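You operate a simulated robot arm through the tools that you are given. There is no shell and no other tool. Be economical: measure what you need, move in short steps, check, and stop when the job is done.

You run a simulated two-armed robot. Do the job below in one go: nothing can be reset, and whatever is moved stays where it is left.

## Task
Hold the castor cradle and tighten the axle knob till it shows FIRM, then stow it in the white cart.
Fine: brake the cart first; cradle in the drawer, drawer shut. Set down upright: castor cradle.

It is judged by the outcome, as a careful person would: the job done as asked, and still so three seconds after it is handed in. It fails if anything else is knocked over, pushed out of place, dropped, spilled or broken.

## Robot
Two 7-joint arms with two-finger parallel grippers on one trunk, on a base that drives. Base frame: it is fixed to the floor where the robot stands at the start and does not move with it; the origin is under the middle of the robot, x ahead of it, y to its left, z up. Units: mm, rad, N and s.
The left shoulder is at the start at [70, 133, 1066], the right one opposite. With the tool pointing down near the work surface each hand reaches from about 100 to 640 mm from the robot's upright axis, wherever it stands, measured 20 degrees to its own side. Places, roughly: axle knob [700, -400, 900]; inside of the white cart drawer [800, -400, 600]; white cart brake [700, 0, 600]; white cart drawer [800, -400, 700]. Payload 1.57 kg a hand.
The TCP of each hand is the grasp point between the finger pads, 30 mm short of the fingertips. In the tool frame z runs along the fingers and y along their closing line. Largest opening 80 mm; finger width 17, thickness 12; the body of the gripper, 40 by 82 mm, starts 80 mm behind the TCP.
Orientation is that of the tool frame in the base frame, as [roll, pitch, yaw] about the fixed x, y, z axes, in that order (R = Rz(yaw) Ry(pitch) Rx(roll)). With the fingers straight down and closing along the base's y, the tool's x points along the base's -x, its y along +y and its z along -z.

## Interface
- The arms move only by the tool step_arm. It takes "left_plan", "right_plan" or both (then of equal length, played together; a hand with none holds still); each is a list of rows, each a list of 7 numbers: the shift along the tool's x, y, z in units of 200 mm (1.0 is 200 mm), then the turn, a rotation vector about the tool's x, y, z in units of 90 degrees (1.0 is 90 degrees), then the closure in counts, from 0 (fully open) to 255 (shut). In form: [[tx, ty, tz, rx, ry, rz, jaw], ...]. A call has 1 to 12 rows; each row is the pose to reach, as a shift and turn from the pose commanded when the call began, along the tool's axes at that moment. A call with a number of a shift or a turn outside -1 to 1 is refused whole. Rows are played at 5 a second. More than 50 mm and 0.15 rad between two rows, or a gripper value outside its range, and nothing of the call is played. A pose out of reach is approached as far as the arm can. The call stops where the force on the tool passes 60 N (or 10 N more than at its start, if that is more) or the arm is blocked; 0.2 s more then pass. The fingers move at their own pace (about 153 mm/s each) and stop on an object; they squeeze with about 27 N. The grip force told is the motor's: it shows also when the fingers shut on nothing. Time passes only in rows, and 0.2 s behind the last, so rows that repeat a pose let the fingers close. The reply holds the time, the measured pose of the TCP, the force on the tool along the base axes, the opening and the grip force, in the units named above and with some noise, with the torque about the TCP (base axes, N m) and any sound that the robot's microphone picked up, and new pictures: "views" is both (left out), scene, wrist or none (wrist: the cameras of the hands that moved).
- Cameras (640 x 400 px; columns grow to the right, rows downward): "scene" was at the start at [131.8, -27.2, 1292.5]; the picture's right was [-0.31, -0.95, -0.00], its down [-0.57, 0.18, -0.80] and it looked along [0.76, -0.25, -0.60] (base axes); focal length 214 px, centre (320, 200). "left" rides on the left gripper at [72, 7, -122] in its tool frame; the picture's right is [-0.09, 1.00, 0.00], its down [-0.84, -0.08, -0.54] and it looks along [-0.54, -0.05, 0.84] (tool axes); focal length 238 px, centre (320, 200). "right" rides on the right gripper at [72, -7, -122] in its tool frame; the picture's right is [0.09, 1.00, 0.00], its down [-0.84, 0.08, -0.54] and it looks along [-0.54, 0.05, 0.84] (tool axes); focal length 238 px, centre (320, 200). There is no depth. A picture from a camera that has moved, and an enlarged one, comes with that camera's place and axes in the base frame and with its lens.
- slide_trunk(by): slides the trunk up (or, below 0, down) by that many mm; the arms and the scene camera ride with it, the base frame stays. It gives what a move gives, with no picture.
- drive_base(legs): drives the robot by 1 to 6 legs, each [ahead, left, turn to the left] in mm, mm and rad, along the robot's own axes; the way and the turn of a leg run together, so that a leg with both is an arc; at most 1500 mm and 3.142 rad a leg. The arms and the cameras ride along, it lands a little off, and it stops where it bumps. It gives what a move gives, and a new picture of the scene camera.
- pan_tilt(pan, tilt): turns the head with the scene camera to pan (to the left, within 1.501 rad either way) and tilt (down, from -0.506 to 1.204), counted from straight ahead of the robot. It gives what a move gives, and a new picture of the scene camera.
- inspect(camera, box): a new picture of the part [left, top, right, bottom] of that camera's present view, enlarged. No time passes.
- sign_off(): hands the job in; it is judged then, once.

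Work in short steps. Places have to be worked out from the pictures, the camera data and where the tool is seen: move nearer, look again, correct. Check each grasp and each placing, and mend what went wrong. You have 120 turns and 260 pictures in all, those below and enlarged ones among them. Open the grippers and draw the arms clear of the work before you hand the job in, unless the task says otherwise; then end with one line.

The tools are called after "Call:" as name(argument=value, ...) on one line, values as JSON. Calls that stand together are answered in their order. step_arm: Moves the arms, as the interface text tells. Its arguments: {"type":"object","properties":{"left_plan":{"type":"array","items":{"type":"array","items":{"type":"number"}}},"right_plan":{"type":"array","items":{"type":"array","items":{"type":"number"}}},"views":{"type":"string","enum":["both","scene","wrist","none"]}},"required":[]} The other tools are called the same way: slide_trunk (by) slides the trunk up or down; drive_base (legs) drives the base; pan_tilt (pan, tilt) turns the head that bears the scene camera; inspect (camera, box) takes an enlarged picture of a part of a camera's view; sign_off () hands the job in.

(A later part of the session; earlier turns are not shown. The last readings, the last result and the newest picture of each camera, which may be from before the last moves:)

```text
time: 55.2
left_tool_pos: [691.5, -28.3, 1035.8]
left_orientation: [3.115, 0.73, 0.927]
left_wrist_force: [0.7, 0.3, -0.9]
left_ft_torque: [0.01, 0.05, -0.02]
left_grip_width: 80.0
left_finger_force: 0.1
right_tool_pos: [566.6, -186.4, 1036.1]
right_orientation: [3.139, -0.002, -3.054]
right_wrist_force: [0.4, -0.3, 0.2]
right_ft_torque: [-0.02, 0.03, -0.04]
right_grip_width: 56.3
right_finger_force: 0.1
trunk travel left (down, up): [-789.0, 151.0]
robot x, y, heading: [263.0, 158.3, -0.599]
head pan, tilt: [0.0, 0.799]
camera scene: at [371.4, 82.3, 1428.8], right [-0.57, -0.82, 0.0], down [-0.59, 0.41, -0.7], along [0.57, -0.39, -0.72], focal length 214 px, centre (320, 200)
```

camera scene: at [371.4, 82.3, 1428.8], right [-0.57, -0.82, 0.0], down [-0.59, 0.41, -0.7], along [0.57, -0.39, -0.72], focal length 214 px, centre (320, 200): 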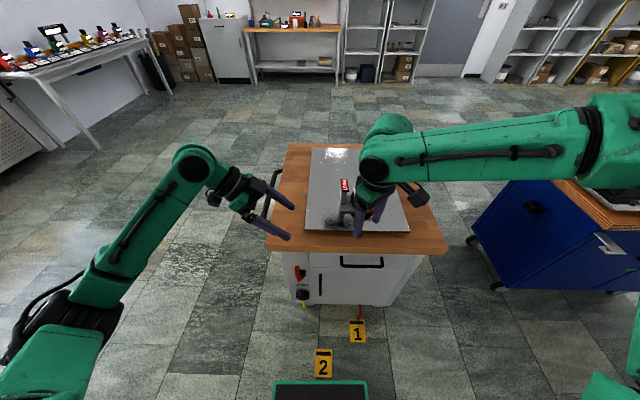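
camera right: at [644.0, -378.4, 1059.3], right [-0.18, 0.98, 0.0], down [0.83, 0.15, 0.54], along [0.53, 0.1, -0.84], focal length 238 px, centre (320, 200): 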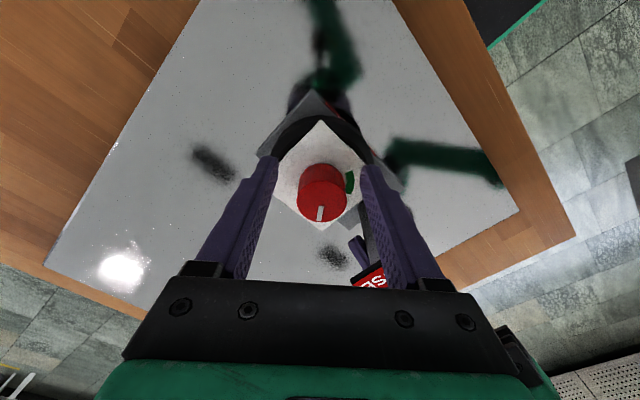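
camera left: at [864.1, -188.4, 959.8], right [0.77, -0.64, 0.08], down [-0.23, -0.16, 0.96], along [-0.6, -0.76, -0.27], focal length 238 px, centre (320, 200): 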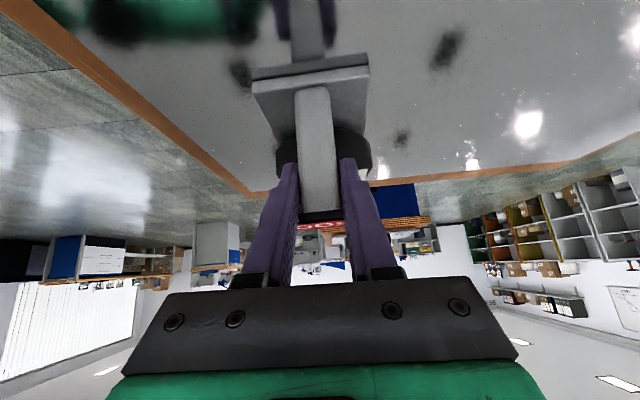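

I back 110 mm more so the hand is clear of the worktop, then dip the right hand.

Call:
drive_base(legs=[[-110, 0, 0]])

Call:
step_arm(right_plan=[[0, -0.05, 0.2, 0, 0, 0.08, 0], [0, -0.1, 0.35, 0, 0, 0.16, 0], [0, -0.15, 0.5, 0, 0, 0.24, 0], [0, -0.2, 0.65, 0, 0, 0.32, 0], [0, -0.25, 0.8, 0, 0, 0.4, 0], [0, -0.3, 0.95, 0, 0, 0.44, 0]], views="scene")

```text
time: 56.4
left_tool_pos: [600.3, 32.4, 1036.8]
left_orientation: [3.114, 0.728, 0.926]
left_wrist_force: [0.1, 0.4, -0.5]
left_ft_torque: [0.0, 0.0, 0.02]
left_grip_width: 80.1
left_finger_force: 0.0
right_tool_pos: [475.3, -122.8, 1036.8]
right_orientation: [3.138, -0.001, -3.058]
right_wrist_force: [-0.2, 0.6, -0.1]
right_ft_torque: [0.0, 0.03, -0.01]
right_grip_width: 56.0
right_finger_force: 0.0
trunk travel left (down, up): [-789.0, 151.0]
robot x, y, heading: [172.4, 222.5, -0.602]
head pan, tilt: [0.0, 0.799]
camera scene: at [280.9, 145.6, 1428.6], right [-0.57, -0.82, 0.0], down [-0.59, 0.41, -0.7], along [0.57, -0.4, -0.72], focal length 214 px, centre (320, 200)
```

scene: 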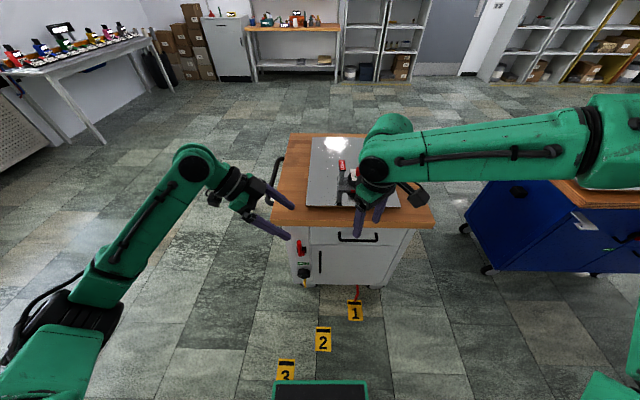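

```text
time: 57.8
left_tool_pos: [597.6, 35.0, 1036.4]
left_orientation: [3.111, 0.731, 0.923]
left_wrist_force: [-0.5, 0.7, -0.2]
left_ft_torque: [0.01, 0.0, 0.0]
left_grip_width: 80.1
left_finger_force: 0.1
right_tool_pos: [443.2, -184.3, 875.7]
right_orientation: [3.137, -0.003, 2.532]
right_wrist_force: [0.0, 0.3, 1.2]
right_ft_torque: [0.0, 0.01, -0.01]
right_grip_width: 80.1
right_finger_force: 0.0
right hand out of reach, approached as far as the arm can: row 4, 5, 6
trunk travel left (down, up): [-789.0, 151.0]
robot x, y, heading: [174.4, 222.5, -0.608]
head pan, tilt: [0.0, 0.799]
camera scene: at [278.1, 146.1, 1428.9], right [-0.57, -0.82, 0.0], down [-0.59, 0.41, -0.7], along [0.57, -0.4, -0.72], focal length 214 px, centre (320, 200)
```

scene: 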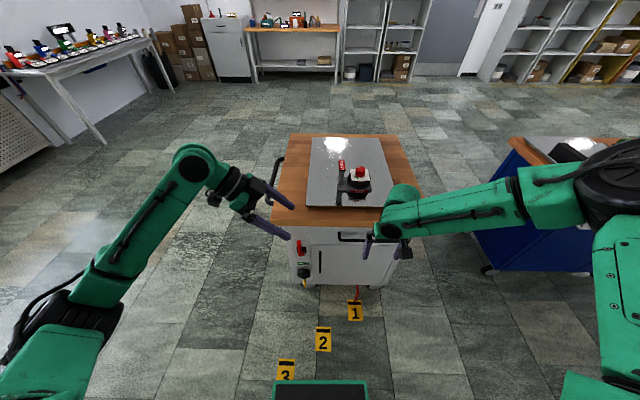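

I widen the right hand outward to its own side and forward a bit, then lower, mirroring what worked for the left.

Call:
step_arm(right_plan=[[-0.1, -0.15, 0, 0, 0, 0, 0], [-0.15, -0.35, 0, 0, 0, 0, 0], [-0.2, -0.5, 0, 0, 0, 0, 0], [-0.2, -0.5, 0.2, 0, 0, 0, 0], [-0.2, -0.5, 0.4, 0, 0, 0, 0], [-0.2, -0.5, 0.6, 0, 0, 0, 0], [-0.2, -0.5, 0.8, 0, 0, 0, 0], [-0.2, -0.5, 1, 0, 0, 0, 0]], views="scene")

```text
time: 59.6
left_tool_pos: [598.7, 35.0, 1037.2]
left_orientation: [3.113, 0.729, 0.924]
left_wrist_force: [0.1, -0.8, -0.9]
left_ft_torque: [-0.01, -0.02, 0.0]
left_grip_width: 80.1
left_finger_force: 0.1
right_tool_pos: [353.9, -263.4, 811.8]
right_orientation: [3.139, -0.001, 2.534]
right_wrist_force: [0.6, -0.3, 0.4]
right_ft_torque: [0.0, -0.04, 0.02]
right_grip_width: 79.9
right_finger_force: 0.1
right hand out of reach, approached as far as the arm can: row 4, 5, 6, 7, 8
trunk travel left (down, up): [-789.0, 151.0]
robot x, y, heading: [169.2, 220.1, -0.61]
head pan, tilt: [0.0, 0.799]
camera scene: at [277.9, 146.4, 1428.9], right [-0.57, -0.82, 0.0], down [-0.59, 0.41, -0.7], along [0.57, -0.4, -0.72], focal length 214 px, centre (320, 200)
```

scene: 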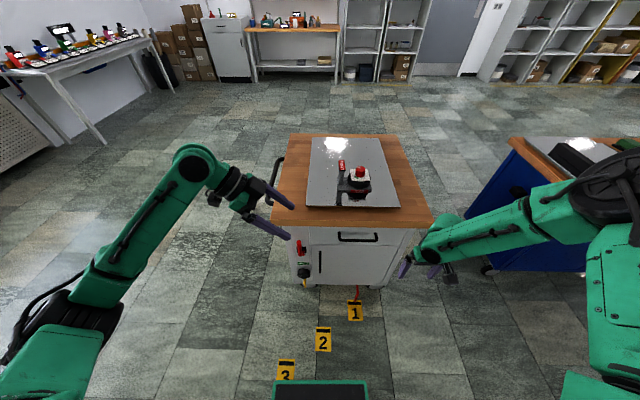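

Still the high-elbow branch. I mimic the left arm's successful path: raise, pull the hand in close to the body, then extend forward again.

Call:
step_arm(right_plan=[[0, 0, -0.24, 0, 0, 0, 0], [0, 0.0, -0.48, 0, 0, 0, 0], [0, 0.0, -0.72, 0, 0, 0, 0], [0, 0.0, -0.95, 0, 0, 0, 0], [0.1, 0.15, -0.95, 0, 0, 0, 0], [0.2, 0.3, -0.95, 0, 0, 0, 0], [0.35, 0.45, -0.95, 0, 0, 0, 0], [0.5, 0.6, -0.95, 0, 0, 0, 0], [0.65, 0.65, -0.95, 0, 0, 0, 0]], views="scene")

```text
time: 61.6
left_tool_pos: [600.2, 35.1, 1036.8]
left_orientation: [3.113, 0.729, 0.925]
left_wrist_force: [0.1, 0.5, 0.2]
left_ft_torque: [0.02, 0.02, -0.01]
left_grip_width: 80.0
left_finger_force: 0.1
right_tool_pos: [353.8, -109.9, 1002.4]
right_orientation: [3.139, -0.006, 2.532]
right_wrist_force: [1.2, -0.1, -0.3]
right_ft_torque: [0.01, 0.0, 0.04]
right_grip_width: 80.2
right_finger_force: 0.1
right hand out of reach, approached as far as the arm can: row 8, 9
trunk travel left (down, up): [-789.0, 151.0]
robot x, y, heading: [174.8, 218.2, -0.604]
head pan, tilt: [0.0, 0.799]
camera scene: at [279.4, 146.3, 1428.7], right [-0.57, -0.82, 0.0], down [-0.59, 0.41, -0.7], along [0.57, -0.4, -0.72], focal length 214 px, centre (320, 200)
```

scene: 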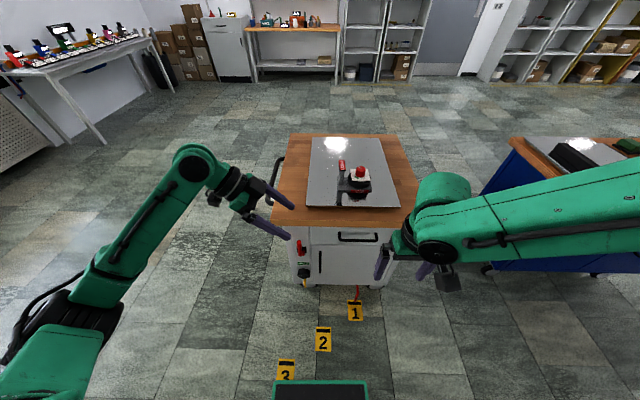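

Pulled in. Now extend forward 190 mm and look at the elbow.

Call:
step_arm(right_plan=[[-0.2, 0, 0, 0, 0, 0, 0], [-0.4, 0, 0, 0, 0, 0, 0], [-0.6, 0, 0, 0, 0, 0, 0], [-0.8, 0, 0, 0, 0, 0, 0], [-0.95, 0, 0, 0, 0, 0, 0]], views="scene")

```text
time: 62.8
left_tool_pos: [598.5, 33.4, 1038.0]
left_orientation: [3.113, 0.729, 0.924]
left_wrist_force: [0.3, 0.3, 0.4]
left_ft_torque: [0.02, 0.03, -0.05]
left_grip_width: 80.3
left_finger_force: 0.1
right_tool_pos: [509.1, -217.7, 1000.1]
right_orientation: [3.139, -0.004, 2.535]
right_wrist_force: [-0.5, 0.4, 0.5]
right_ft_torque: [0.0, 0.02, 0.0]
right_grip_width: 79.8
right_finger_force: 0.1
trunk travel left (down, up): [-789.0, 151.0]
robot x, y, heading: [170.9, 220.4, -0.604]
head pan, tilt: [0.0, 0.799]
camera scene: at [279.6, 145.0, 1428.7], right [-0.57, -0.82, 0.0], down [-0.59, 0.41, -0.7], along [0.57, -0.4, -0.72], focal length 214 px, centre (320, 200)
```

scene: 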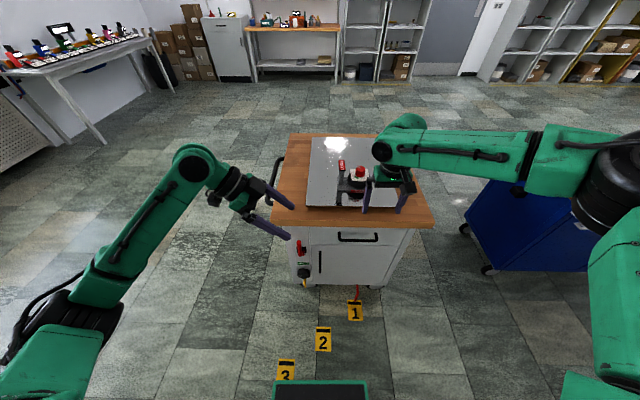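

This pose (525 ahead, 168 to the right) is reachable. I test descending to knob height here, in free air in front of the cart, and the rotation range.

Call:
step_arm(right_plan=[[0, 0, 0.2, 0, 0, -0.09, 0], [0, 0, 0.42, 0, 0, -0.18, 0], [0, 0, 0.42, 0, 0, -0.27, 0], [0, 0, 0.42, 0, 0, -0.36, 0], [0, 0, 0.42, 0, 0, -0.45, 0], [0, 0, 0.42, 0, 0, -0.54, 0], [0, 0, 0.42, 0, 0, -0.63, 0], [0, 0, 0.42, 0, 0, -0.72, 0], [0, 0, 0.42, 0, 0, -0.81, 0], [0, 0, 0.42, 0, 0, -0.9, 0], [0, 0, 0.42, 0, 0, -0.99, 0]], views="scene")

```text
time: 65.2
left_tool_pos: [598.7, 34.3, 1037.0]
left_orientation: [3.111, 0.729, 0.922]
left_wrist_force: [-0.5, 0.9, 0.2]
left_ft_torque: [0.01, -0.01, -0.01]
left_grip_width: 80.0
left_finger_force: 0.0
right_tool_pos: [481.3, -217.0, 933.7]
right_orientation: [3.14, 0.004, -2.19]
right_wrist_force: [0.4, 0.8, 1.4]
right_ft_torque: [-0.01, -0.04, 0.01]
right_grip_width: 80.0
right_finger_force: 0.1
right hand out of reach, approached as far as the arm can: row 1, 2, 3, 4, 5, 6, 7, 8, 9, 10, 11
trunk travel left (down, up): [-789.0, 151.0]
robot x, y, heading: [174.7, 222.1, -0.607]
head pan, tilt: [0.0, 0.799]
camera scene: at [278.5, 146.5, 1428.9], right [-0.57, -0.82, 0.0], down [-0.59, 0.41, -0.7], along [0.57, -0.4, -0.72], focal length 214 px, centre (320, 200)
```

scene: 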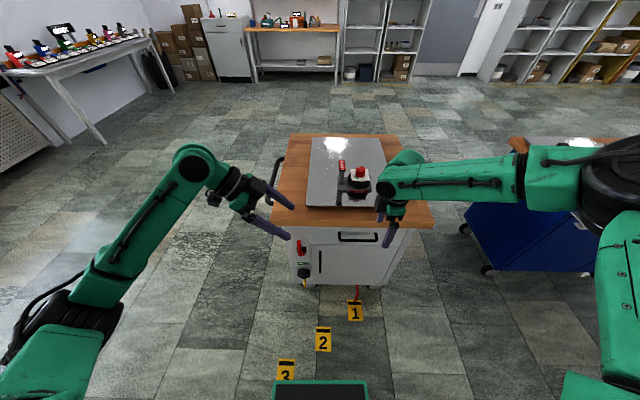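

The readings suggest the right arm reaches inward best with the hand ~190 mm below its shoulder. So I lower the trunk 110, raise the hands, and drive so the knob lies 440 ahead and 120 to the right.

Call:
step_arm(right_plan=[[0, 0, -0.2, 0, 0, 0, 0], [0, 0, -0.4, 0, 0, 0, 0], [0, 0, -0.6, 0, 0, 0, 0], [0, 0, -0.8, 0, 0, 0, 0], [0, 0, -0.95, 0, 0, 0, 0]], views="none")

Call:
slide_trunk(by=-110)

```text
time: 66.4
left_tool_pos: [599.4, 34.1, 1037.0]
left_orientation: [3.112, 0.73, 0.922]
left_wrist_force: [-0.6, 0.2, 0.4]
left_ft_torque: [-0.02, 0.01, 0.0]
left_grip_width: 79.9
left_finger_force: 0.1
right_tool_pos: [480.7, -216.1, 1123.7]
right_orientation: [3.138, 0.002, -2.192]
right_wrist_force: [0.7, 0.7, 0.4]
right_ft_torque: [0.0, -0.02, -0.01]
right_grip_width: 79.9
right_finger_force: 0.1
trunk travel left (down, up): [-789.0, 151.0]
robot x, y, heading: [172.7, 223.6, -0.602]
head pan, tilt: [0.0, 0.799]
```

```text
time: 67.9
left_tool_pos: [599.0, 33.9, 927.1]
left_orientation: [3.112, 0.729, 0.924]
left_wrist_force: [0.1, -0.3, 0.4]
left_ft_torque: [0.0, 0.04, 0.01]
left_grip_width: 79.9
left_finger_force: 0.0
right_tool_pos: [481.5, -216.2, 1013.3]
right_orientation: [3.139, 0.002, -2.193]
right_wrist_force: [0.7, 1.2, 0.4]
right_ft_torque: [-0.01, 0.0, -0.04]
right_grip_width: 79.9
right_finger_force: 0.1
trunk travel left (down, up): [-679.0, 261.0]
robot x, y, heading: [172.3, 218.8, -0.604]
head pan, tilt: [0.0, 0.799]
```

Both hands are clear above the worktop height; driving in.

Call:
drive_base(legs=[[353, -34, 0]])

```text
time: 70.2
left_tool_pos: [869.6, -194.9, 927.4]
left_orientation: [3.112, 0.73, 0.921]
left_wrist_force: [-0.5, 0.0, -0.3]
left_ft_torque: [0.03, -0.01, 0.0]
left_grip_width: 80.2
left_finger_force: 0.0
right_tool_pos: [753.0, -447.3, 1013.2]
right_orientation: [3.14, 0.002, -2.195]
right_wrist_force: [-0.3, -0.7, -0.7]
right_ft_torque: [0.04, -0.04, 0.02]
right_grip_width: 79.7
right_finger_force: 0.1
trunk travel left (down, up): [-679.0, 261.0]
robot x, y, heading: [443.0, -7.2, -0.606]
head pan, tilt: [0.0, 0.799]
camera scene: at [551.1, -82.2, 1319.0], right [-0.57, -0.82, 0.0], down [-0.59, 0.41, -0.7], along [0.57, -0.4, -0.72], focal length 214 px, centre (320, 200)
```

scene: 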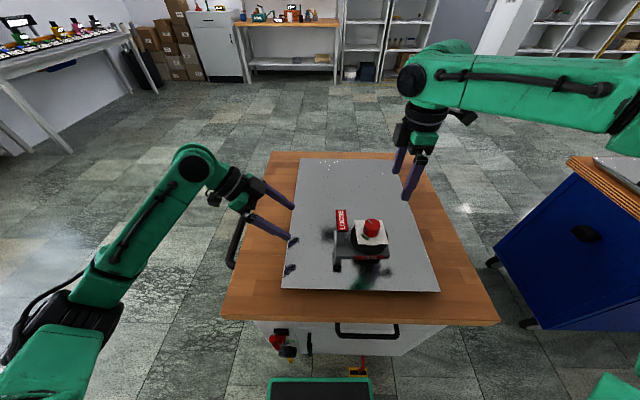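

Now test: move the right hand to above the knob at z≈990.

Call:
step_arm(right_plan=[[-0.1, 0.11, 0, 0, 0, 0, 76], [-0.2, 0.22, 0.05, 0, 0, 0, 76], [-0.303, 0.323, 0.1, 0, 0, 0, 76]], views="wrist")

Call:
inspect(camera="right", box=[220, 80, 460, 230])

```text
time: 71.0
left_tool_pos: [870.2, -194.9, 927.1]
left_orientation: [3.109, 0.733, 0.919]
left_wrist_force: [-0.2, 0.1, 0.0]
left_ft_torque: [0.02, 0.03, 0.02]
left_grip_width: 80.3
left_finger_force: 0.1
right_tool_pos: [735.3, -359.0, 995.6]
right_orientation: [-3.141, -0.001, -2.197]
right_wrist_force: [0.3, -0.4, 0.6]
right_ft_torque: [-0.02, -0.02, -0.04]
right_grip_width: 56.0
right_finger_force: 0.1
trunk travel left (down, up): [-679.0, 261.0]
robot x, y, heading: [446.2, -6.9, -0.611]
head pan, tilt: [0.0, 0.799]
camera right: at [697.5, -420.6, 1116.8], right [-0.86, 0.51, 0.0], down [0.43, 0.72, 0.54], along [0.28, 0.47, -0.84], focal length 238 px, centre (320, 200)
```

right: 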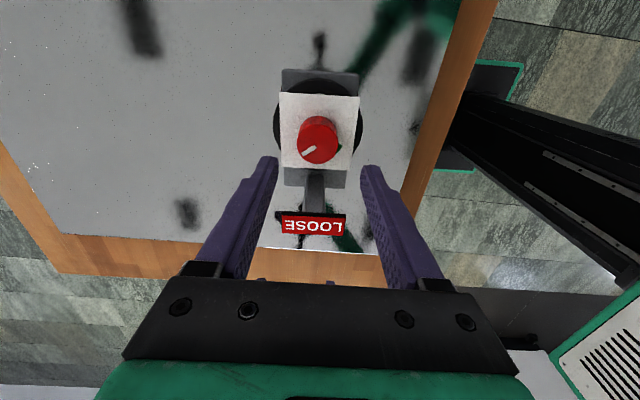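

```text
2.67 times, centred on (340, 155) of right
camera zoom: at [697.5, -420.6, 1116.8], right [-0.86, 0.51, 0.0], down [0.43, 0.72, 0.54], along [0.28, 0.47, -0.84], focal length 636 px, centre (267, 320)
```

zoom: 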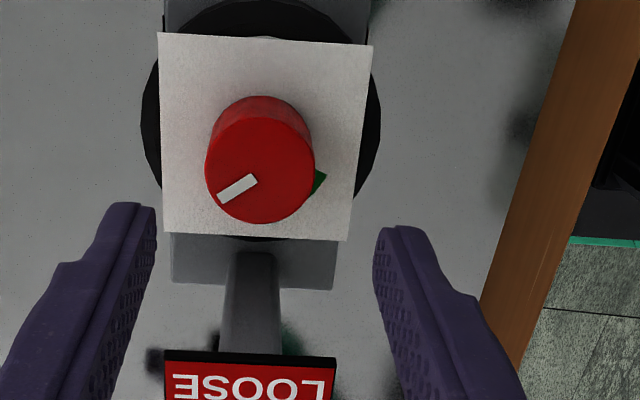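

Reached, and the knob axis is confirmed at (736.6, −360). Left hand now re-grips the post.

Call:
step_arm(left_plan=[[-0.23, -0.027, 0, 0, 0, 0, 0], [-0.462, -0.053, 0, 0, 0, 0, 0], [-0.462, -0.053, 0.2, 0, 0, 0, 0], [-0.462, -0.053, 0.36, 0, 0, 0, 0], [-0.462, -0.053, 0.48, 0, 0, 0, 0], [-0.462, -0.053, 0.48, 0, 0, 0, 255], [-0.462, -0.053, 0.48, 0, 0, 0, 255], [-0.462, -0.053, 0.48, 0, 0, 0, 255]], views="scene")

Call:
inspect(camera="scene", box=[300, 160, 460, 260])

```text
time: 72.8
left_tool_pos: [781.9, -296.3, 918.2]
left_orientation: [3.112, 0.731, 0.92]
left_wrist_force: [-0.4, -1.3, 1.1]
left_ft_torque: [-0.16, 0.46, 0.11]
left_grip_width: 24.3
left_finger_force: 26.6
right_tool_pos: [733.9, -360.3, 995.8]
right_orientation: [3.14, 0.002, -2.196]
right_wrist_force: [0.2, -0.1, -0.1]
right_ft_torque: [-0.03, -0.03, 0.01]
right_grip_width: 56.2
right_finger_force: 0.1
trunk travel left (down, up): [-679.0, 261.0]
robot x, y, heading: [443.4, -9.4, -0.605]
head pan, tilt: [0.0, 0.799]
camera scene: at [550.0, -81.6, 1319.1], right [-0.57, -0.82, 0.0], down [-0.59, 0.41, -0.7], along [0.57, -0.4, -0.72], focal length 214 px, centre (320, 200)
```

scene: 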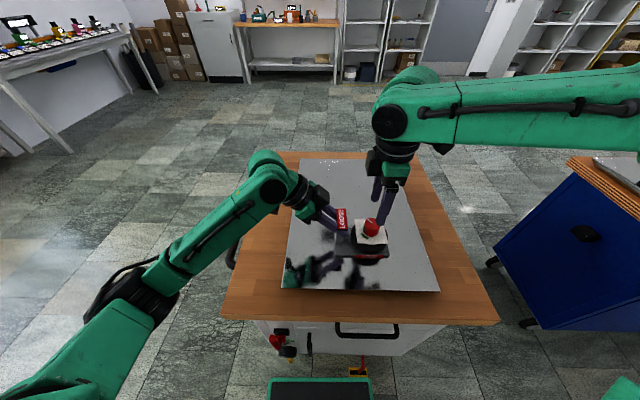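

```text
4.00 times, centred on (380, 210) of scene
camera zoom: at [550.0, -81.6, 1319.1], right [-0.57, -0.82, 0.0], down [-0.59, 0.41, -0.7], along [0.57, -0.4, -0.72], focal length 858 px, centre (80, 160)
```

zoom: 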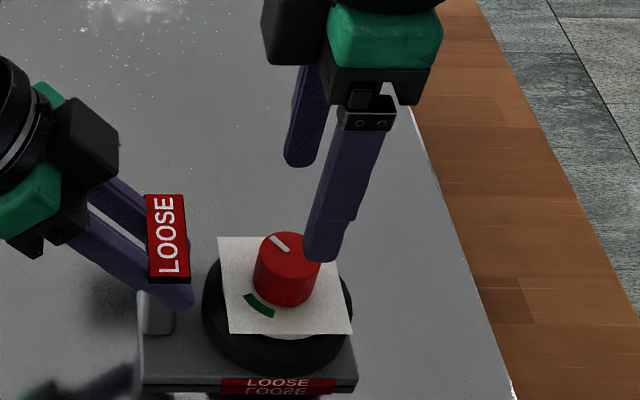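

Post held. Lower the right hand onto the knob (z 917) and close.

Call:
step_arm(right_plan=[[-0.007, -0.01, 0.15, 0, 0, 0, 76], [-0.007, -0.01, 0.3, 0, 0, 0, 76], [-0.007, -0.01, 0.39, 0, 0, 0, 76], [-0.007, -0.01, 0.39, 0, 0, 0, 255], [-0.007, -0.01, 0.39, 0, 0, 0, 255], [-0.007, -0.01, 0.39, 0, 0, 0, 255]], views="wrist")

Call:
inspect(camera="scene", box=[300, 160, 460, 260])

```text
time: 74.2
left_tool_pos: [781.8, -294.1, 918.0]
left_orientation: [3.111, 0.731, 0.921]
left_wrist_force: [-0.8, -9.3, -4.3]
left_ft_torque: [0.21, 0.58, 0.4]
left_grip_width: 24.0
left_finger_force: 26.7
right_tool_pos: [738.6, -357.9, 918.5]
right_orientation: [-3.136, 0.003, -2.193]
right_wrist_force: [2.1, 2.7, 34.3]
right_ft_torque: [-0.01, 0.07, 0.18]
right_grip_width: 34.4
right_finger_force: 26.7
trunk travel left (down, up): [-679.0, 261.0]
robot x, y, heading: [443.0, -11.5, -0.608]
head pan, tilt: [0.0, 0.799]
camera right: at [701.0, -420.3, 1040.7], right [-0.86, 0.51, -0.01], down [0.42, 0.72, 0.54], along [0.28, 0.47, -0.84], focal length 238 px, centre (320, 200)
```

right: 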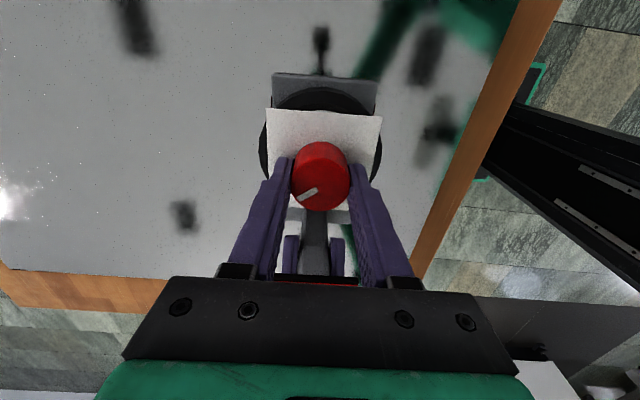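

```text
4.00 times, centred on (380, 210) of scene
camera zoom: at [549.2, -80.5, 1319.5], right [-0.57, -0.82, 0.0], down [-0.59, 0.41, -0.7], along [0.57, -0.4, -0.72], focal length 858 px, centre (80, 160)
```

zoom: 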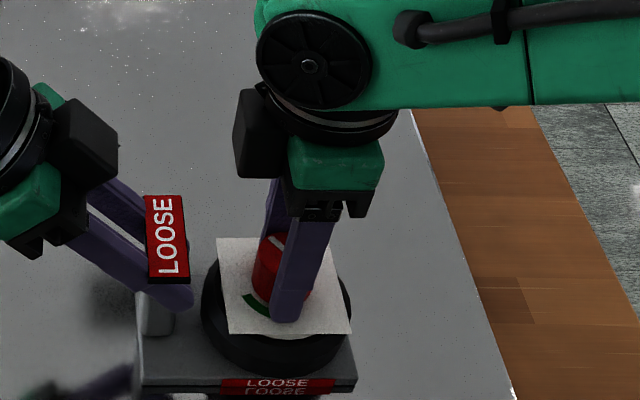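

Gripped (34 mm) but the tips press down with 34 N on the card. I open, rise 5 mm, re-close, and turn clockwise 15° as a test.

Call:
step_arm(right_plan=[[0, 0, 0, 0, 0, 0, 100], [0, 0, -0.025, 0, 0, 0, 100], [0, 0, -0.025, 0, 0, 0, 255], [0, 0, -0.025, 0, 0, 0, 255], [0, 0, -0.025, 0, 0, 0.06, 255], [0, 0, -0.025, 0, 0, 0.12, 255], [0, 0, -0.025, 0, 0, 0.17, 255]], views="wrist")

Call:
inspect(camera="scene", box=[300, 160, 460, 260])

```text
time: 75.8
left_tool_pos: [783.7, -296.9, 917.8]
left_orientation: [3.111, 0.732, 0.921]
left_wrist_force: [-4.0, 1.5, 7.0]
left_ft_torque: [-0.04, 1.25, -0.31]
left_grip_width: 24.4
left_finger_force: 26.6
right_tool_pos: [738.0, -360.2, 919.7]
right_orientation: [3.14, -0.002, -2.465]
right_wrist_force: [3.4, -1.4, -6.6]
right_ft_torque: [-0.42, -0.89, -0.01]
right_grip_width: 35.2
right_finger_force: 26.9
trunk travel left (down, up): [-679.0, 261.0]
robot x, y, heading: [442.9, -7.9, -0.611]
head pan, tilt: [0.0, 0.799]
camera right: at [686.4, -409.5, 1042.5], right [-0.7, 0.72, 0.0], down [0.61, 0.58, 0.54], along [0.39, 0.38, -0.84], focal length 238 px, centre (320, 200)
```

right: 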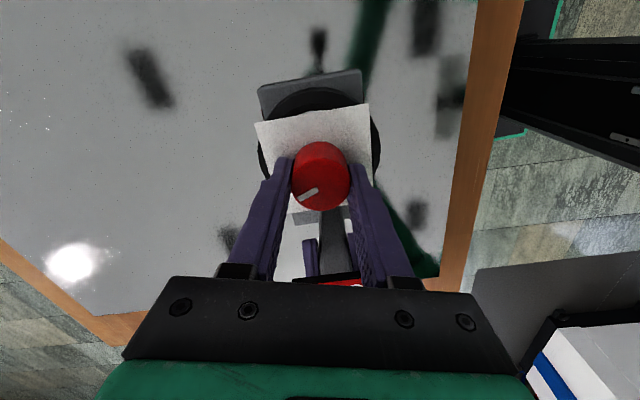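

```text
4.00 times, centred on (380, 210) of scene
camera zoom: at [551.0, -82.0, 1319.0], right [-0.57, -0.82, 0.0], down [-0.59, 0.41, -0.7], along [0.57, -0.4, -0.72], focal length 858 px, centre (80, 160)
```

zoom: 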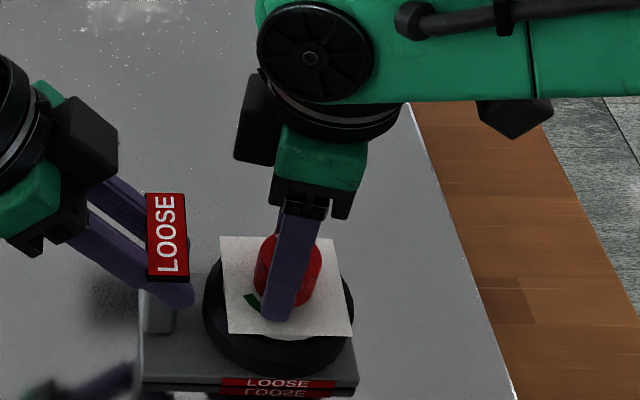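

The knob turned clockwise freely with the hand and the cradle stayed put. I continue clockwise another 76° and check the sign.

Call:
step_arm(right_plan=[[0, 0, 0, 0, 0, 0.09, 255], [0, 0, 0, 0, 0, 0.18, 255], [0, 0, 0, 0, 0, 0.27, 255], [0, 0, 0, 0, 0, 0.36, 255], [0, 0, 0, 0, 0, 0.45, 255], [0, 0, 0, 0, 0, 0.54, 255], [0, 0, 0, 0, 0, 0.63, 255], [0, 0, 0, 0, 0, 0.72, 255], [0, 0, 0, 0, 0, 0.81, 255], [0, 0, 0, 0, 0, 0.85, 255]], views="wrist")

Call:
inspect(camera="scene", box=[300, 160, 460, 260])

```text
time: 78.0
left_tool_pos: [783.1, -296.3, 916.8]
left_orientation: [3.11, 0.728, 0.921]
left_wrist_force: [6.0, 19.6, 18.2]
left_ft_torque: [0.75, 0.88, -0.68]
left_grip_width: 24.6
left_finger_force: 26.7
right_tool_pos: [736.2, -360.2, 922.1]
right_orientation: [-3.14, -0.002, 2.481]
right_wrist_force: [-6.3, -25.4, -4.6]
right_ft_torque: [-1.24, -0.18, 0.05]
right_grip_width: 34.8
right_finger_force: 27.1
trunk travel left (down, up): [-679.0, 261.0]
robot x, y, heading: [444.9, -6.3, -0.608]
head pan, tilt: [0.0, 0.799]
camera right: at [675.8, -321.0, 1043.3], right [0.54, 0.84, 0.0], down [0.71, -0.45, 0.54], along [0.46, -0.29, -0.84], focal length 238 px, centre (320, 200)
```

right: 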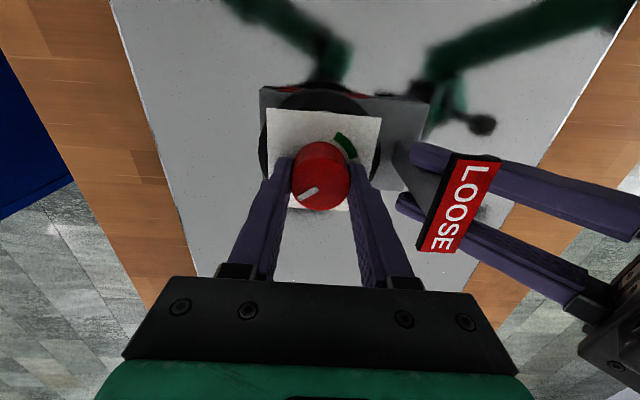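

```text
4.00 times, centred on (380, 210) of scene
camera zoom: at [549.2, -82.0, 1319.2], right [-0.57, -0.82, 0.0], down [-0.59, 0.41, -0.7], along [0.57, -0.4, -0.72], focal length 858 px, centre (80, 160)
```

zoom: 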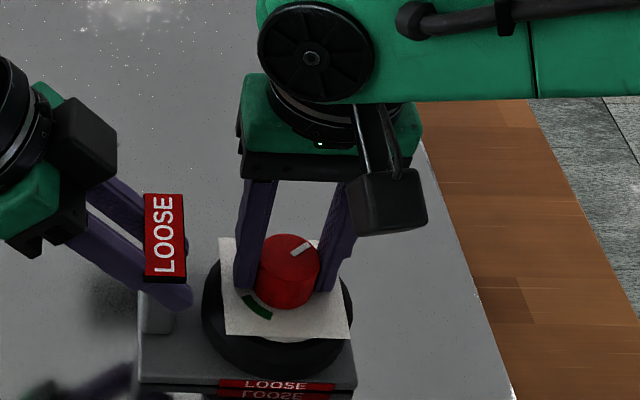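

Knob turned 90° clockwise (pointer now right-rear), about 170° more to the green arc; sign still LOOSE. I open and swing the hand back for another stroke.

Call:
step_arm(right_plan=[[0, 0, 0, 0, 0, 0, 96], [0, 0, 0, 0, 0, -0.09, 96], [0, 0, 0, 0, 0, -0.18, 96], [0, 0, 0, 0, 0, -0.27, 96], [0, 0, 0, 0, 0, -0.36, 96], [0, 0, 0, 0, 0, -0.45, 96], [0, 0, 0, 0, 0, -0.54, 96], [0, 0, 0, 0, 0, -0.63, 96], [0, 0, 0, 0, 0, -0.72, 96], [0, 0, 0, 0, 0, -0.81, 96], [0, 0, 0, 0, 0, -0.9, 96], [0, 0, 0, 0, 0, -0.99, 96]], views="wrist")

Call:
inspect(camera="scene", box=[300, 160, 460, 260])

```text
time: 80.6
left_tool_pos: [784.0, -295.5, 917.7]
left_orientation: [3.109, 0.73, 0.922]
left_wrist_force: [-0.8, 0.6, 0.2]
left_ft_torque: [0.38, 0.03, 0.05]
left_grip_width: 23.9
left_finger_force: 27.5
right_tool_pos: [738.6, -359.1, 922.1]
right_orientation: [3.14, 0.002, -2.241]
right_wrist_force: [-0.4, 0.1, 0.0]
right_ft_torque: [0.04, 0.01, -0.02]
right_grip_width: 49.9
right_finger_force: 0.1
trunk travel left (down, up): [-679.0, 261.0]
robot x, y, heading: [443.3, -6.0, -0.607]
head pan, tilt: [0.0, 0.799]
camera right: at [698.4, -419.1, 1043.4], right [-0.84, 0.55, 0.0], down [0.46, 0.7, 0.54], along [0.3, 0.46, -0.84], focal length 238 px, centre (320, 200)
```

right: 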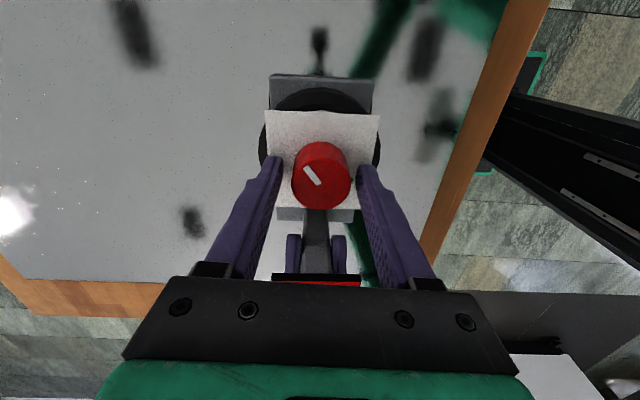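

```text
4.00 times, centred on (380, 210) of scene
camera zoom: at [550.2, -81.6, 1319.1], right [-0.57, -0.82, 0.0], down [-0.59, 0.41, -0.7], along [0.57, -0.4, -0.72], focal length 858 px, centre (80, 160)
```

zoom: 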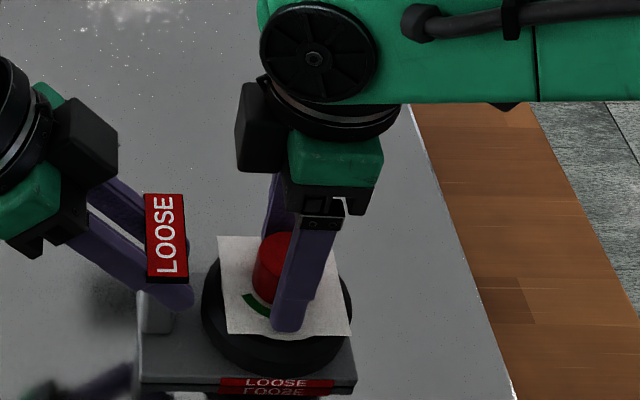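

The knob stayed where I left it. Second stroke: close and turn clockwise 81°.

Call:
step_arm(right_plan=[[0, 0, 0, 0, 0, 0, 255], [0, 0, 0, 0, 0, 0, 255], [0, 0, 0, 0, 0, 0.09, 255], [0, 0, 0, 0, 0, 0.18, 255], [0, 0, 0, 0, 0, 0.27, 255], [0, 0, 0, 0, 0, 0.36, 255], [0, 0, 0, 0, 0, 0.45, 255], [0, 0, 0, 0, 0, 0.54, 255], [0, 0, 0, 0, 0, 0.63, 255], [0, 0, 0, 0, 0, 0.72, 255], [0, 0, 0, 0, 0, 0.81, 255], [0, 0, 0, 0, 0, 0.9, 255]], views="wrist")

Call:
inspect(camera="scene", box=[300, 160, 460, 260])

```text
time: 83.2
left_tool_pos: [782.7, -294.7, 917.2]
left_orientation: [3.109, 0.731, 0.922]
left_wrist_force: [2.6, 8.3, -0.4]
left_ft_torque: [0.55, 0.28, -0.79]
left_grip_width: 25.0
left_finger_force: 27.0
right_tool_pos: [738.2, -359.6, 921.4]
right_orientation: [3.14, -0.001, 2.624]
right_wrist_force: [-2.2, -9.9, 2.1]
right_ft_torque: [-0.46, -0.21, 0.65]
right_grip_width: 35.1
right_finger_force: 26.9
trunk travel left (down, up): [-679.0, 261.0]
robot x, y, heading: [441.3, -7.1, -0.606]
head pan, tilt: [0.0, 0.799]
camera right: at [671.9, -329.4, 1043.4], right [0.41, 0.91, 0.0], down [0.77, -0.35, 0.54], along [0.49, -0.22, -0.84], focal length 238 px, centre (320, 200)
```

right: 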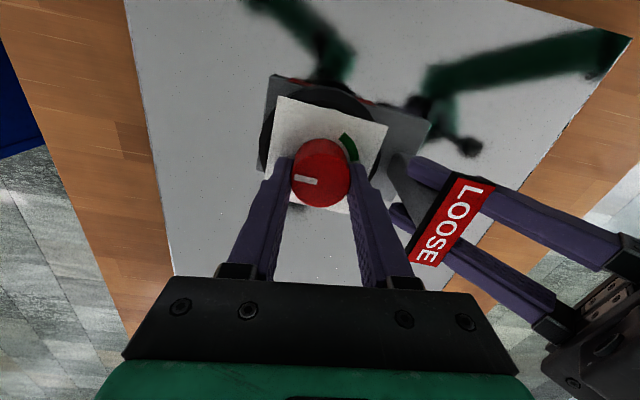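

```text
4.00 times, centred on (380, 210) of scene
camera zoom: at [550.6, -81.8, 1319.1], right [-0.57, -0.82, 0.0], down [-0.59, 0.41, -0.7], along [0.57, -0.4, -0.72], focal length 858 px, centre (80, 160)
```

zoom: 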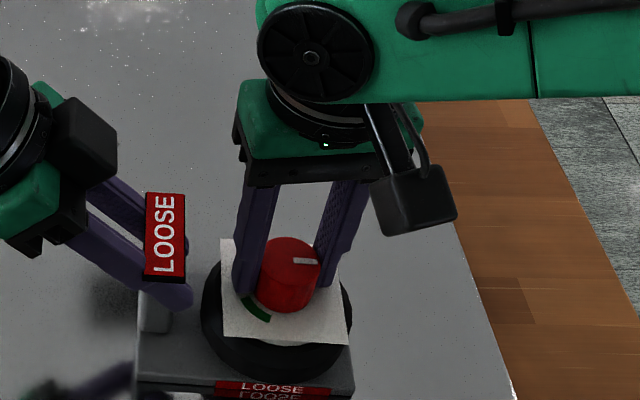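

The knob resisted (0.65 N·m) and slipped in the grip: the pointer is now pointing right. I test a further 18° clockwise to tell a hard stop from rising friction.

Call:
step_arm(right_plan=[[0, 0, 0, 0, 0, 0.05, 255], [0, 0, 0, 0, 0, 0.1, 255], [0, 0, 0, 0, 0, 0.15, 255], [0, 0, 0, 0, 0, 0.2, 255]], views="wrist")

Call:
inspect(camera="right", box=[220, 80, 460, 230])

```text
time: 84.2
left_tool_pos: [784.6, -294.2, 916.4]
left_orientation: [3.107, 0.728, 0.921]
left_wrist_force: [8.6, 21.5, 1.6]
left_ft_torque: [-0.12, 0.22, -0.66]
left_grip_width: 26.0
left_finger_force: 27.4
right_tool_pos: [738.2, -360.8, 920.6]
right_orientation: [-3.139, -0.001, 2.31]
right_wrist_force: [-9.0, -23.6, 3.8]
right_ft_torque: [0.12, 0.2, 0.5]
right_grip_width: 35.3
right_finger_force: 26.9
trunk travel left (down, up): [-679.0, 261.0]
robot x, y, heading: [447.3, -3.7, -0.603]
head pan, tilt: [0.0, 0.799]
camera right: at [683.8, -311.1, 1043.3], right [0.67, 0.74, 0.0], down [0.62, -0.57, 0.54], along [0.4, -0.37, -0.84], focal length 238 px, centre (320, 200)
```

right: 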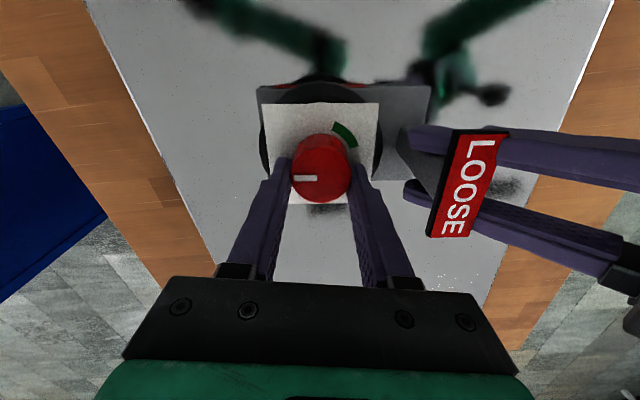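

```text
2.67 times, centred on (340, 155) of right
camera zoom: at [683.8, -311.1, 1043.3], right [0.67, 0.74, 0.0], down [0.62, -0.57, 0.54], along [0.4, -0.37, -0.84], focal length 636 px, centre (267, 320)
```

zoom: 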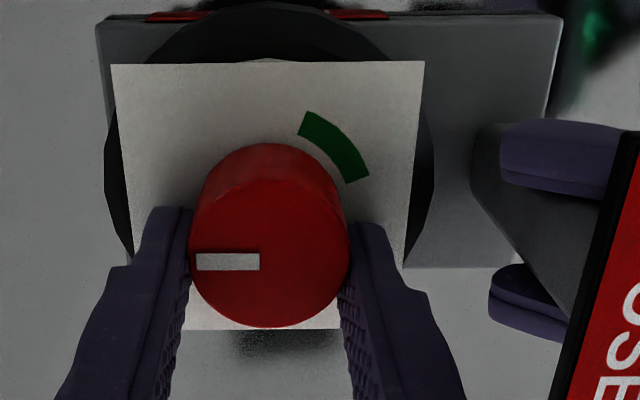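

The pointer no longer moves relative to the card; the cradle itself started to twist a little. So clockwise ends at a stop, away from the green arc. The arc must be reached counter-clockwise; I turn that way, watching torque and sign.

Call:
step_arm(right_plan=[[0, 0, 0, 0, 0, -0.09, 255], [0, 0, 0, 0, 0, -0.18, 255], [0, 0, 0, 0, 0, -0.27, 255], [0, 0, 0, 0, 0, -0.36, 255], [0, 0, 0, 0, 0, -0.45, 255], [0, 0, 0, 0, 0, -0.54, 255], [0, 0, 0, 0, 0, -0.63, 255], [0, 0, 0, 0, 0, -0.72, 255], [0, 0, 0, 0, 0, -0.81, 255], [0, 0, 0, 0, 0, -0.9, 255], [0, 0, 0, 0, 0, -0.99, 255]], views="wrist")

Call:
inspect(camera="scene", box=[300, 160, 460, 260])

```text
time: 86.6
left_tool_pos: [783.8, -296.0, 917.7]
left_orientation: [3.111, 0.733, 0.922]
left_wrist_force: [-18.7, -18.0, 1.7]
left_ft_torque: [0.27, 1.12, -0.32]
left_grip_width: 24.0
left_finger_force: 26.7
right_tool_pos: [738.7, -357.7, 921.0]
right_orientation: [3.141, 0.004, -2.411]
right_wrist_force: [17.3, 19.7, -0.3]
right_ft_torque: [-0.4, -0.61, -0.07]
right_grip_width: 35.0
right_finger_force: 27.0
trunk travel left (down, up): [-679.0, 261.0]
robot x, y, heading: [443.2, -10.8, -0.609]
head pan, tilt: [0.0, 0.799]
camera right: at [689.1, -410.7, 1043.2], right [-0.73, 0.68, 0.0], down [0.57, 0.61, 0.55], along [0.37, 0.4, -0.84], focal length 238 px, centre (320, 200)
```

right: 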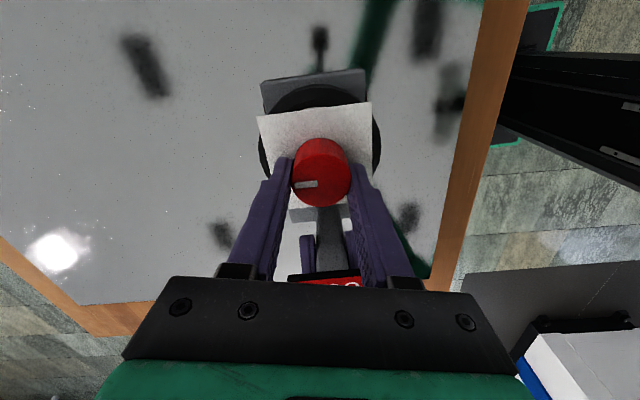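

```text
4.00 times, centred on (380, 210) of scene
camera zoom: at [550.4, -81.1, 1319.1], right [-0.57, -0.82, 0.0], down [-0.59, 0.41, -0.7], along [0.57, -0.4, -0.72], focal length 858 px, centre (80, 160)
```

zoom: 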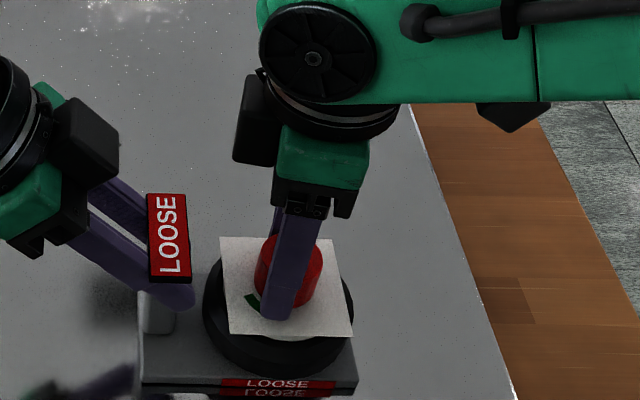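

Counter-clockwise is free; pointer is now roughly straight back, ~140° to go. Open and swing back clockwise for the next stroke.

Call:
step_arm(right_plan=[[0, 0, 0, 0, 0, 0, 96], [0, 0, 0, 0, 0, 0.09, 96], [0, 0, 0, 0, 0, 0.18, 96], [0, 0, 0, 0, 0, 0.27, 96], [0, 0, 0, 0, 0, 0.36, 96], [0, 0, 0, 0, 0, 0.45, 96], [0, 0, 0, 0, 0, 0.54, 96], [0, 0, 0, 0, 0, 0.63, 96], [0, 0, 0, 0, 0, 0.72, 96], [0, 0, 0, 0, 0, 0.81, 96], [0, 0, 0, 0, 0, 0.9, 96], [0, 0, 0, 0, 0, 0.95, 96]], views="none")

Call:
inspect(camera="right", box=[220, 80, 460, 230])

```text
time: 89.2
left_tool_pos: [783.4, -295.6, 916.4]
left_orientation: [3.112, 0.73, 0.921]
left_wrist_force: [-0.5, 1.4, 0.2]
left_ft_torque: [0.47, -0.05, -0.04]
left_grip_width: 24.1
left_finger_force: 27.2
right_tool_pos: [737.3, -357.5, 922.5]
right_orientation: [3.141, -0.003, 2.373]
right_wrist_force: [-0.5, 0.5, -0.7]
right_ft_torque: [-0.01, 0.0, 0.02]
right_grip_width: 49.9
right_finger_force: 0.0
trunk travel left (down, up): [-679.0, 261.0]
robot x, y, heading: [446.8, -10.6, -0.61]
head pan, tilt: [0.0, 0.799]
```

```text
2.67 times, centred on (340, 155) of right
camera zoom: at [681.8, -313.5, 1043.2], right [0.63, 0.78, 0.0], down [0.66, -0.53, 0.54], along [0.42, -0.34, -0.84], focal length 636 px, centre (267, 320)
```

zoom: 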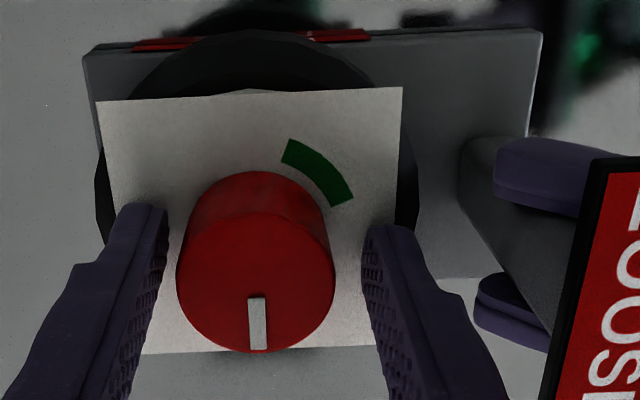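

Pointer at 6 o'clock in this view, arc near 1 o'clock: about 140° counter-clockwise. Next stroke 85°.

Call:
step_arm(right_plan=[[0, 0, 0, 0, 0, 0, 255], [0, 0, 0, 0, 0, 0, 255], [0, 0, 0, 0, 0, -0.095, 255], [0, 0, 0, 0, 0, -0.19, 255], [0, 0, 0, 0, 0, -0.285, 255], [0, 0, 0, 0, 0, -0.38, 255], [0, 0, 0, 0, 0, -0.475, 255], [0, 0, 0, 0, 0, -0.57, 255], [0, 0, 0, 0, 0, -0.665, 255], [0, 0, 0, 0, 0, -0.76, 255], [0, 0, 0, 0, 0, -0.855, 255], [0, 0, 0, 0, 0, -0.95, 255]], views="wrist")

Call:
inspect(camera="scene", box=[300, 160, 460, 260])

```text
time: 91.8
left_tool_pos: [784.3, -296.6, 917.9]
left_orientation: [3.111, 0.732, 0.923]
left_wrist_force: [8.5, 18.5, 3.7]
left_ft_torque: [0.55, 0.59, -0.18]
left_grip_width: 24.2
left_finger_force: 27.3
right_tool_pos: [738.2, -358.1, 921.6]
right_orientation: [3.137, -0.002, -2.412]
right_wrist_force: [-8.4, -18.7, -0.4]
right_ft_torque: [-1.08, -0.14, 0.04]
right_grip_width: 35.0
right_finger_force: 27.1
trunk travel left (down, up): [-679.0, 261.0]
robot x, y, heading: [446.4, -8.3, -0.605]
head pan, tilt: [0.0, 0.799]
camera right: at [689.0, -411.6, 1042.9], right [-0.73, 0.68, 0.0], down [0.57, 0.61, 0.54], along [0.37, 0.4, -0.84], focal length 238 px, centre (320, 200)
```

right: 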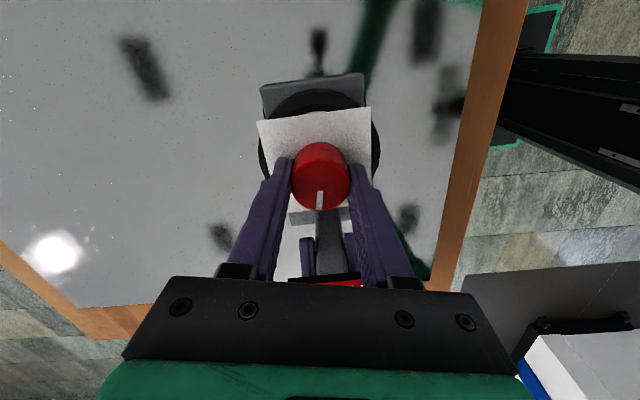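

```text
4.00 times, centred on (380, 210) of scene
camera zoom: at [550.8, -81.6, 1319.0], right [-0.57, -0.82, 0.0], down [-0.59, 0.41, -0.7], along [0.57, -0.4, -0.72], focal length 858 px, centre (80, 160)
```

zoom: 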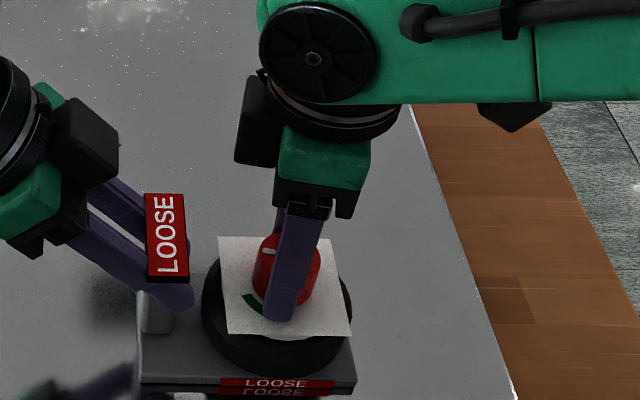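

85° done; ~50° left. I regrip with a shorter swing and begin the last stroke.

Call:
step_arm(right_plan=[[0, 0, 0, 0, 0, 0, 96], [0, 0, 0, 0, 0, 0.09, 96], [0, 0, 0, 0, 0, 0.18, 96], [0, 0, 0, 0, 0, 0.27, 96], [0, 0, 0, 0, 0, 0.36, 96], [0, 0, 0, 0, 0, 0.45, 96], [0, 0, 0, 0, 0, 0.54, 96], [0, 0, 0, 0, 0, 0.63, 96], [0, 0, 0, 0, 0, 0.63, 255], [0, 0, 0, 0, 0, 0.63, 255], [0, 0, 0, 0, 0, 0.54, 255], [0, 0, 0, 0, 0, 0.45, 255]], views="none")

Call:
step_arm(right_plan=[[0, 0, 0, 0, 0, -0.09, 255], [0, 0, 0, 0, 0, -0.18, 255], [0, 0, 0, 0, 0, -0.22, 255]], views="wrist")

Call:
inspect(camera="scene", box=[300, 160, 460, 260])

```text
time: 94.4
left_tool_pos: [783.5, -295.9, 918.5]
left_orientation: [3.111, 0.729, 0.92]
left_wrist_force: [0.4, 10.5, 4.9]
left_ft_torque: [0.02, 0.19, -0.38]
left_grip_width: 24.0
left_finger_force: 26.6
right_tool_pos: [738.8, -359.3, 921.2]
right_orientation: [-3.139, -0.001, -3.122]
right_wrist_force: [-1.5, -12.3, 0.0]
right_ft_torque: [-0.72, 0.53, -0.01]
right_grip_width: 35.1
right_finger_force: 26.7
trunk travel left (down, up): [-679.0, 261.0]
robot x, y, heading: [445.3, -5.8, -0.602]
head pan, tilt: [0.0, 0.799]
```

```text
time: 95.2
left_tool_pos: [783.9, -295.3, 918.0]
left_orientation: [3.112, 0.729, 0.921]
left_wrist_force: [1.9, 13.5, 5.2]
left_ft_torque: [0.09, 0.63, -0.31]
left_grip_width: 23.9
left_finger_force: 26.7
right_tool_pos: [738.9, -359.2, 921.7]
right_orientation: [-3.141, 0.001, -2.773]
right_wrist_force: [-1.8, -16.4, 0.7]
right_ft_torque: [-1.03, 0.24, -0.02]
right_grip_width: 35.4
right_finger_force: 27.2
trunk travel left (down, up): [-679.0, 261.0]
robot x, y, heading: [444.8, -7.9, -0.607]
head pan, tilt: [0.0, 0.799]
camera right: at [673.0, -391.1, 1043.3], right [-0.44, 0.9, 0.0], down [0.75, 0.37, 0.54], along [0.49, 0.24, -0.84], focal length 238 px, centre (320, 200)
```

right: 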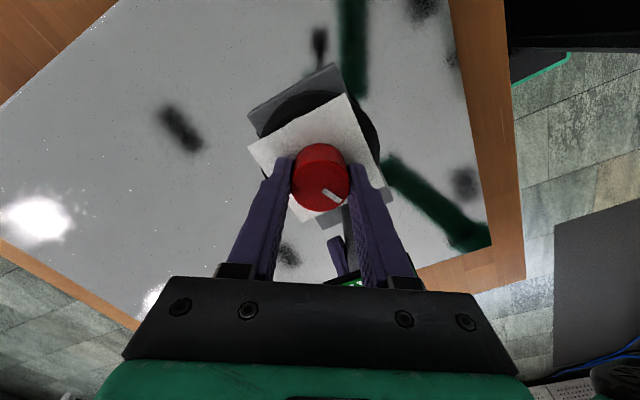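

```text
4.00 times, centred on (380, 210) of scene
camera zoom: at [550.5, -81.6, 1319.1], right [-0.57, -0.82, 0.0], down [-0.59, 0.41, -0.7], along [0.57, -0.4, -0.72], focal length 858 px, centre (80, 160)
```

zoom: 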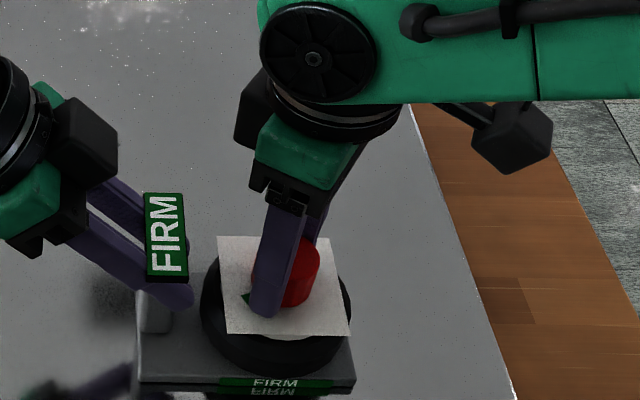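

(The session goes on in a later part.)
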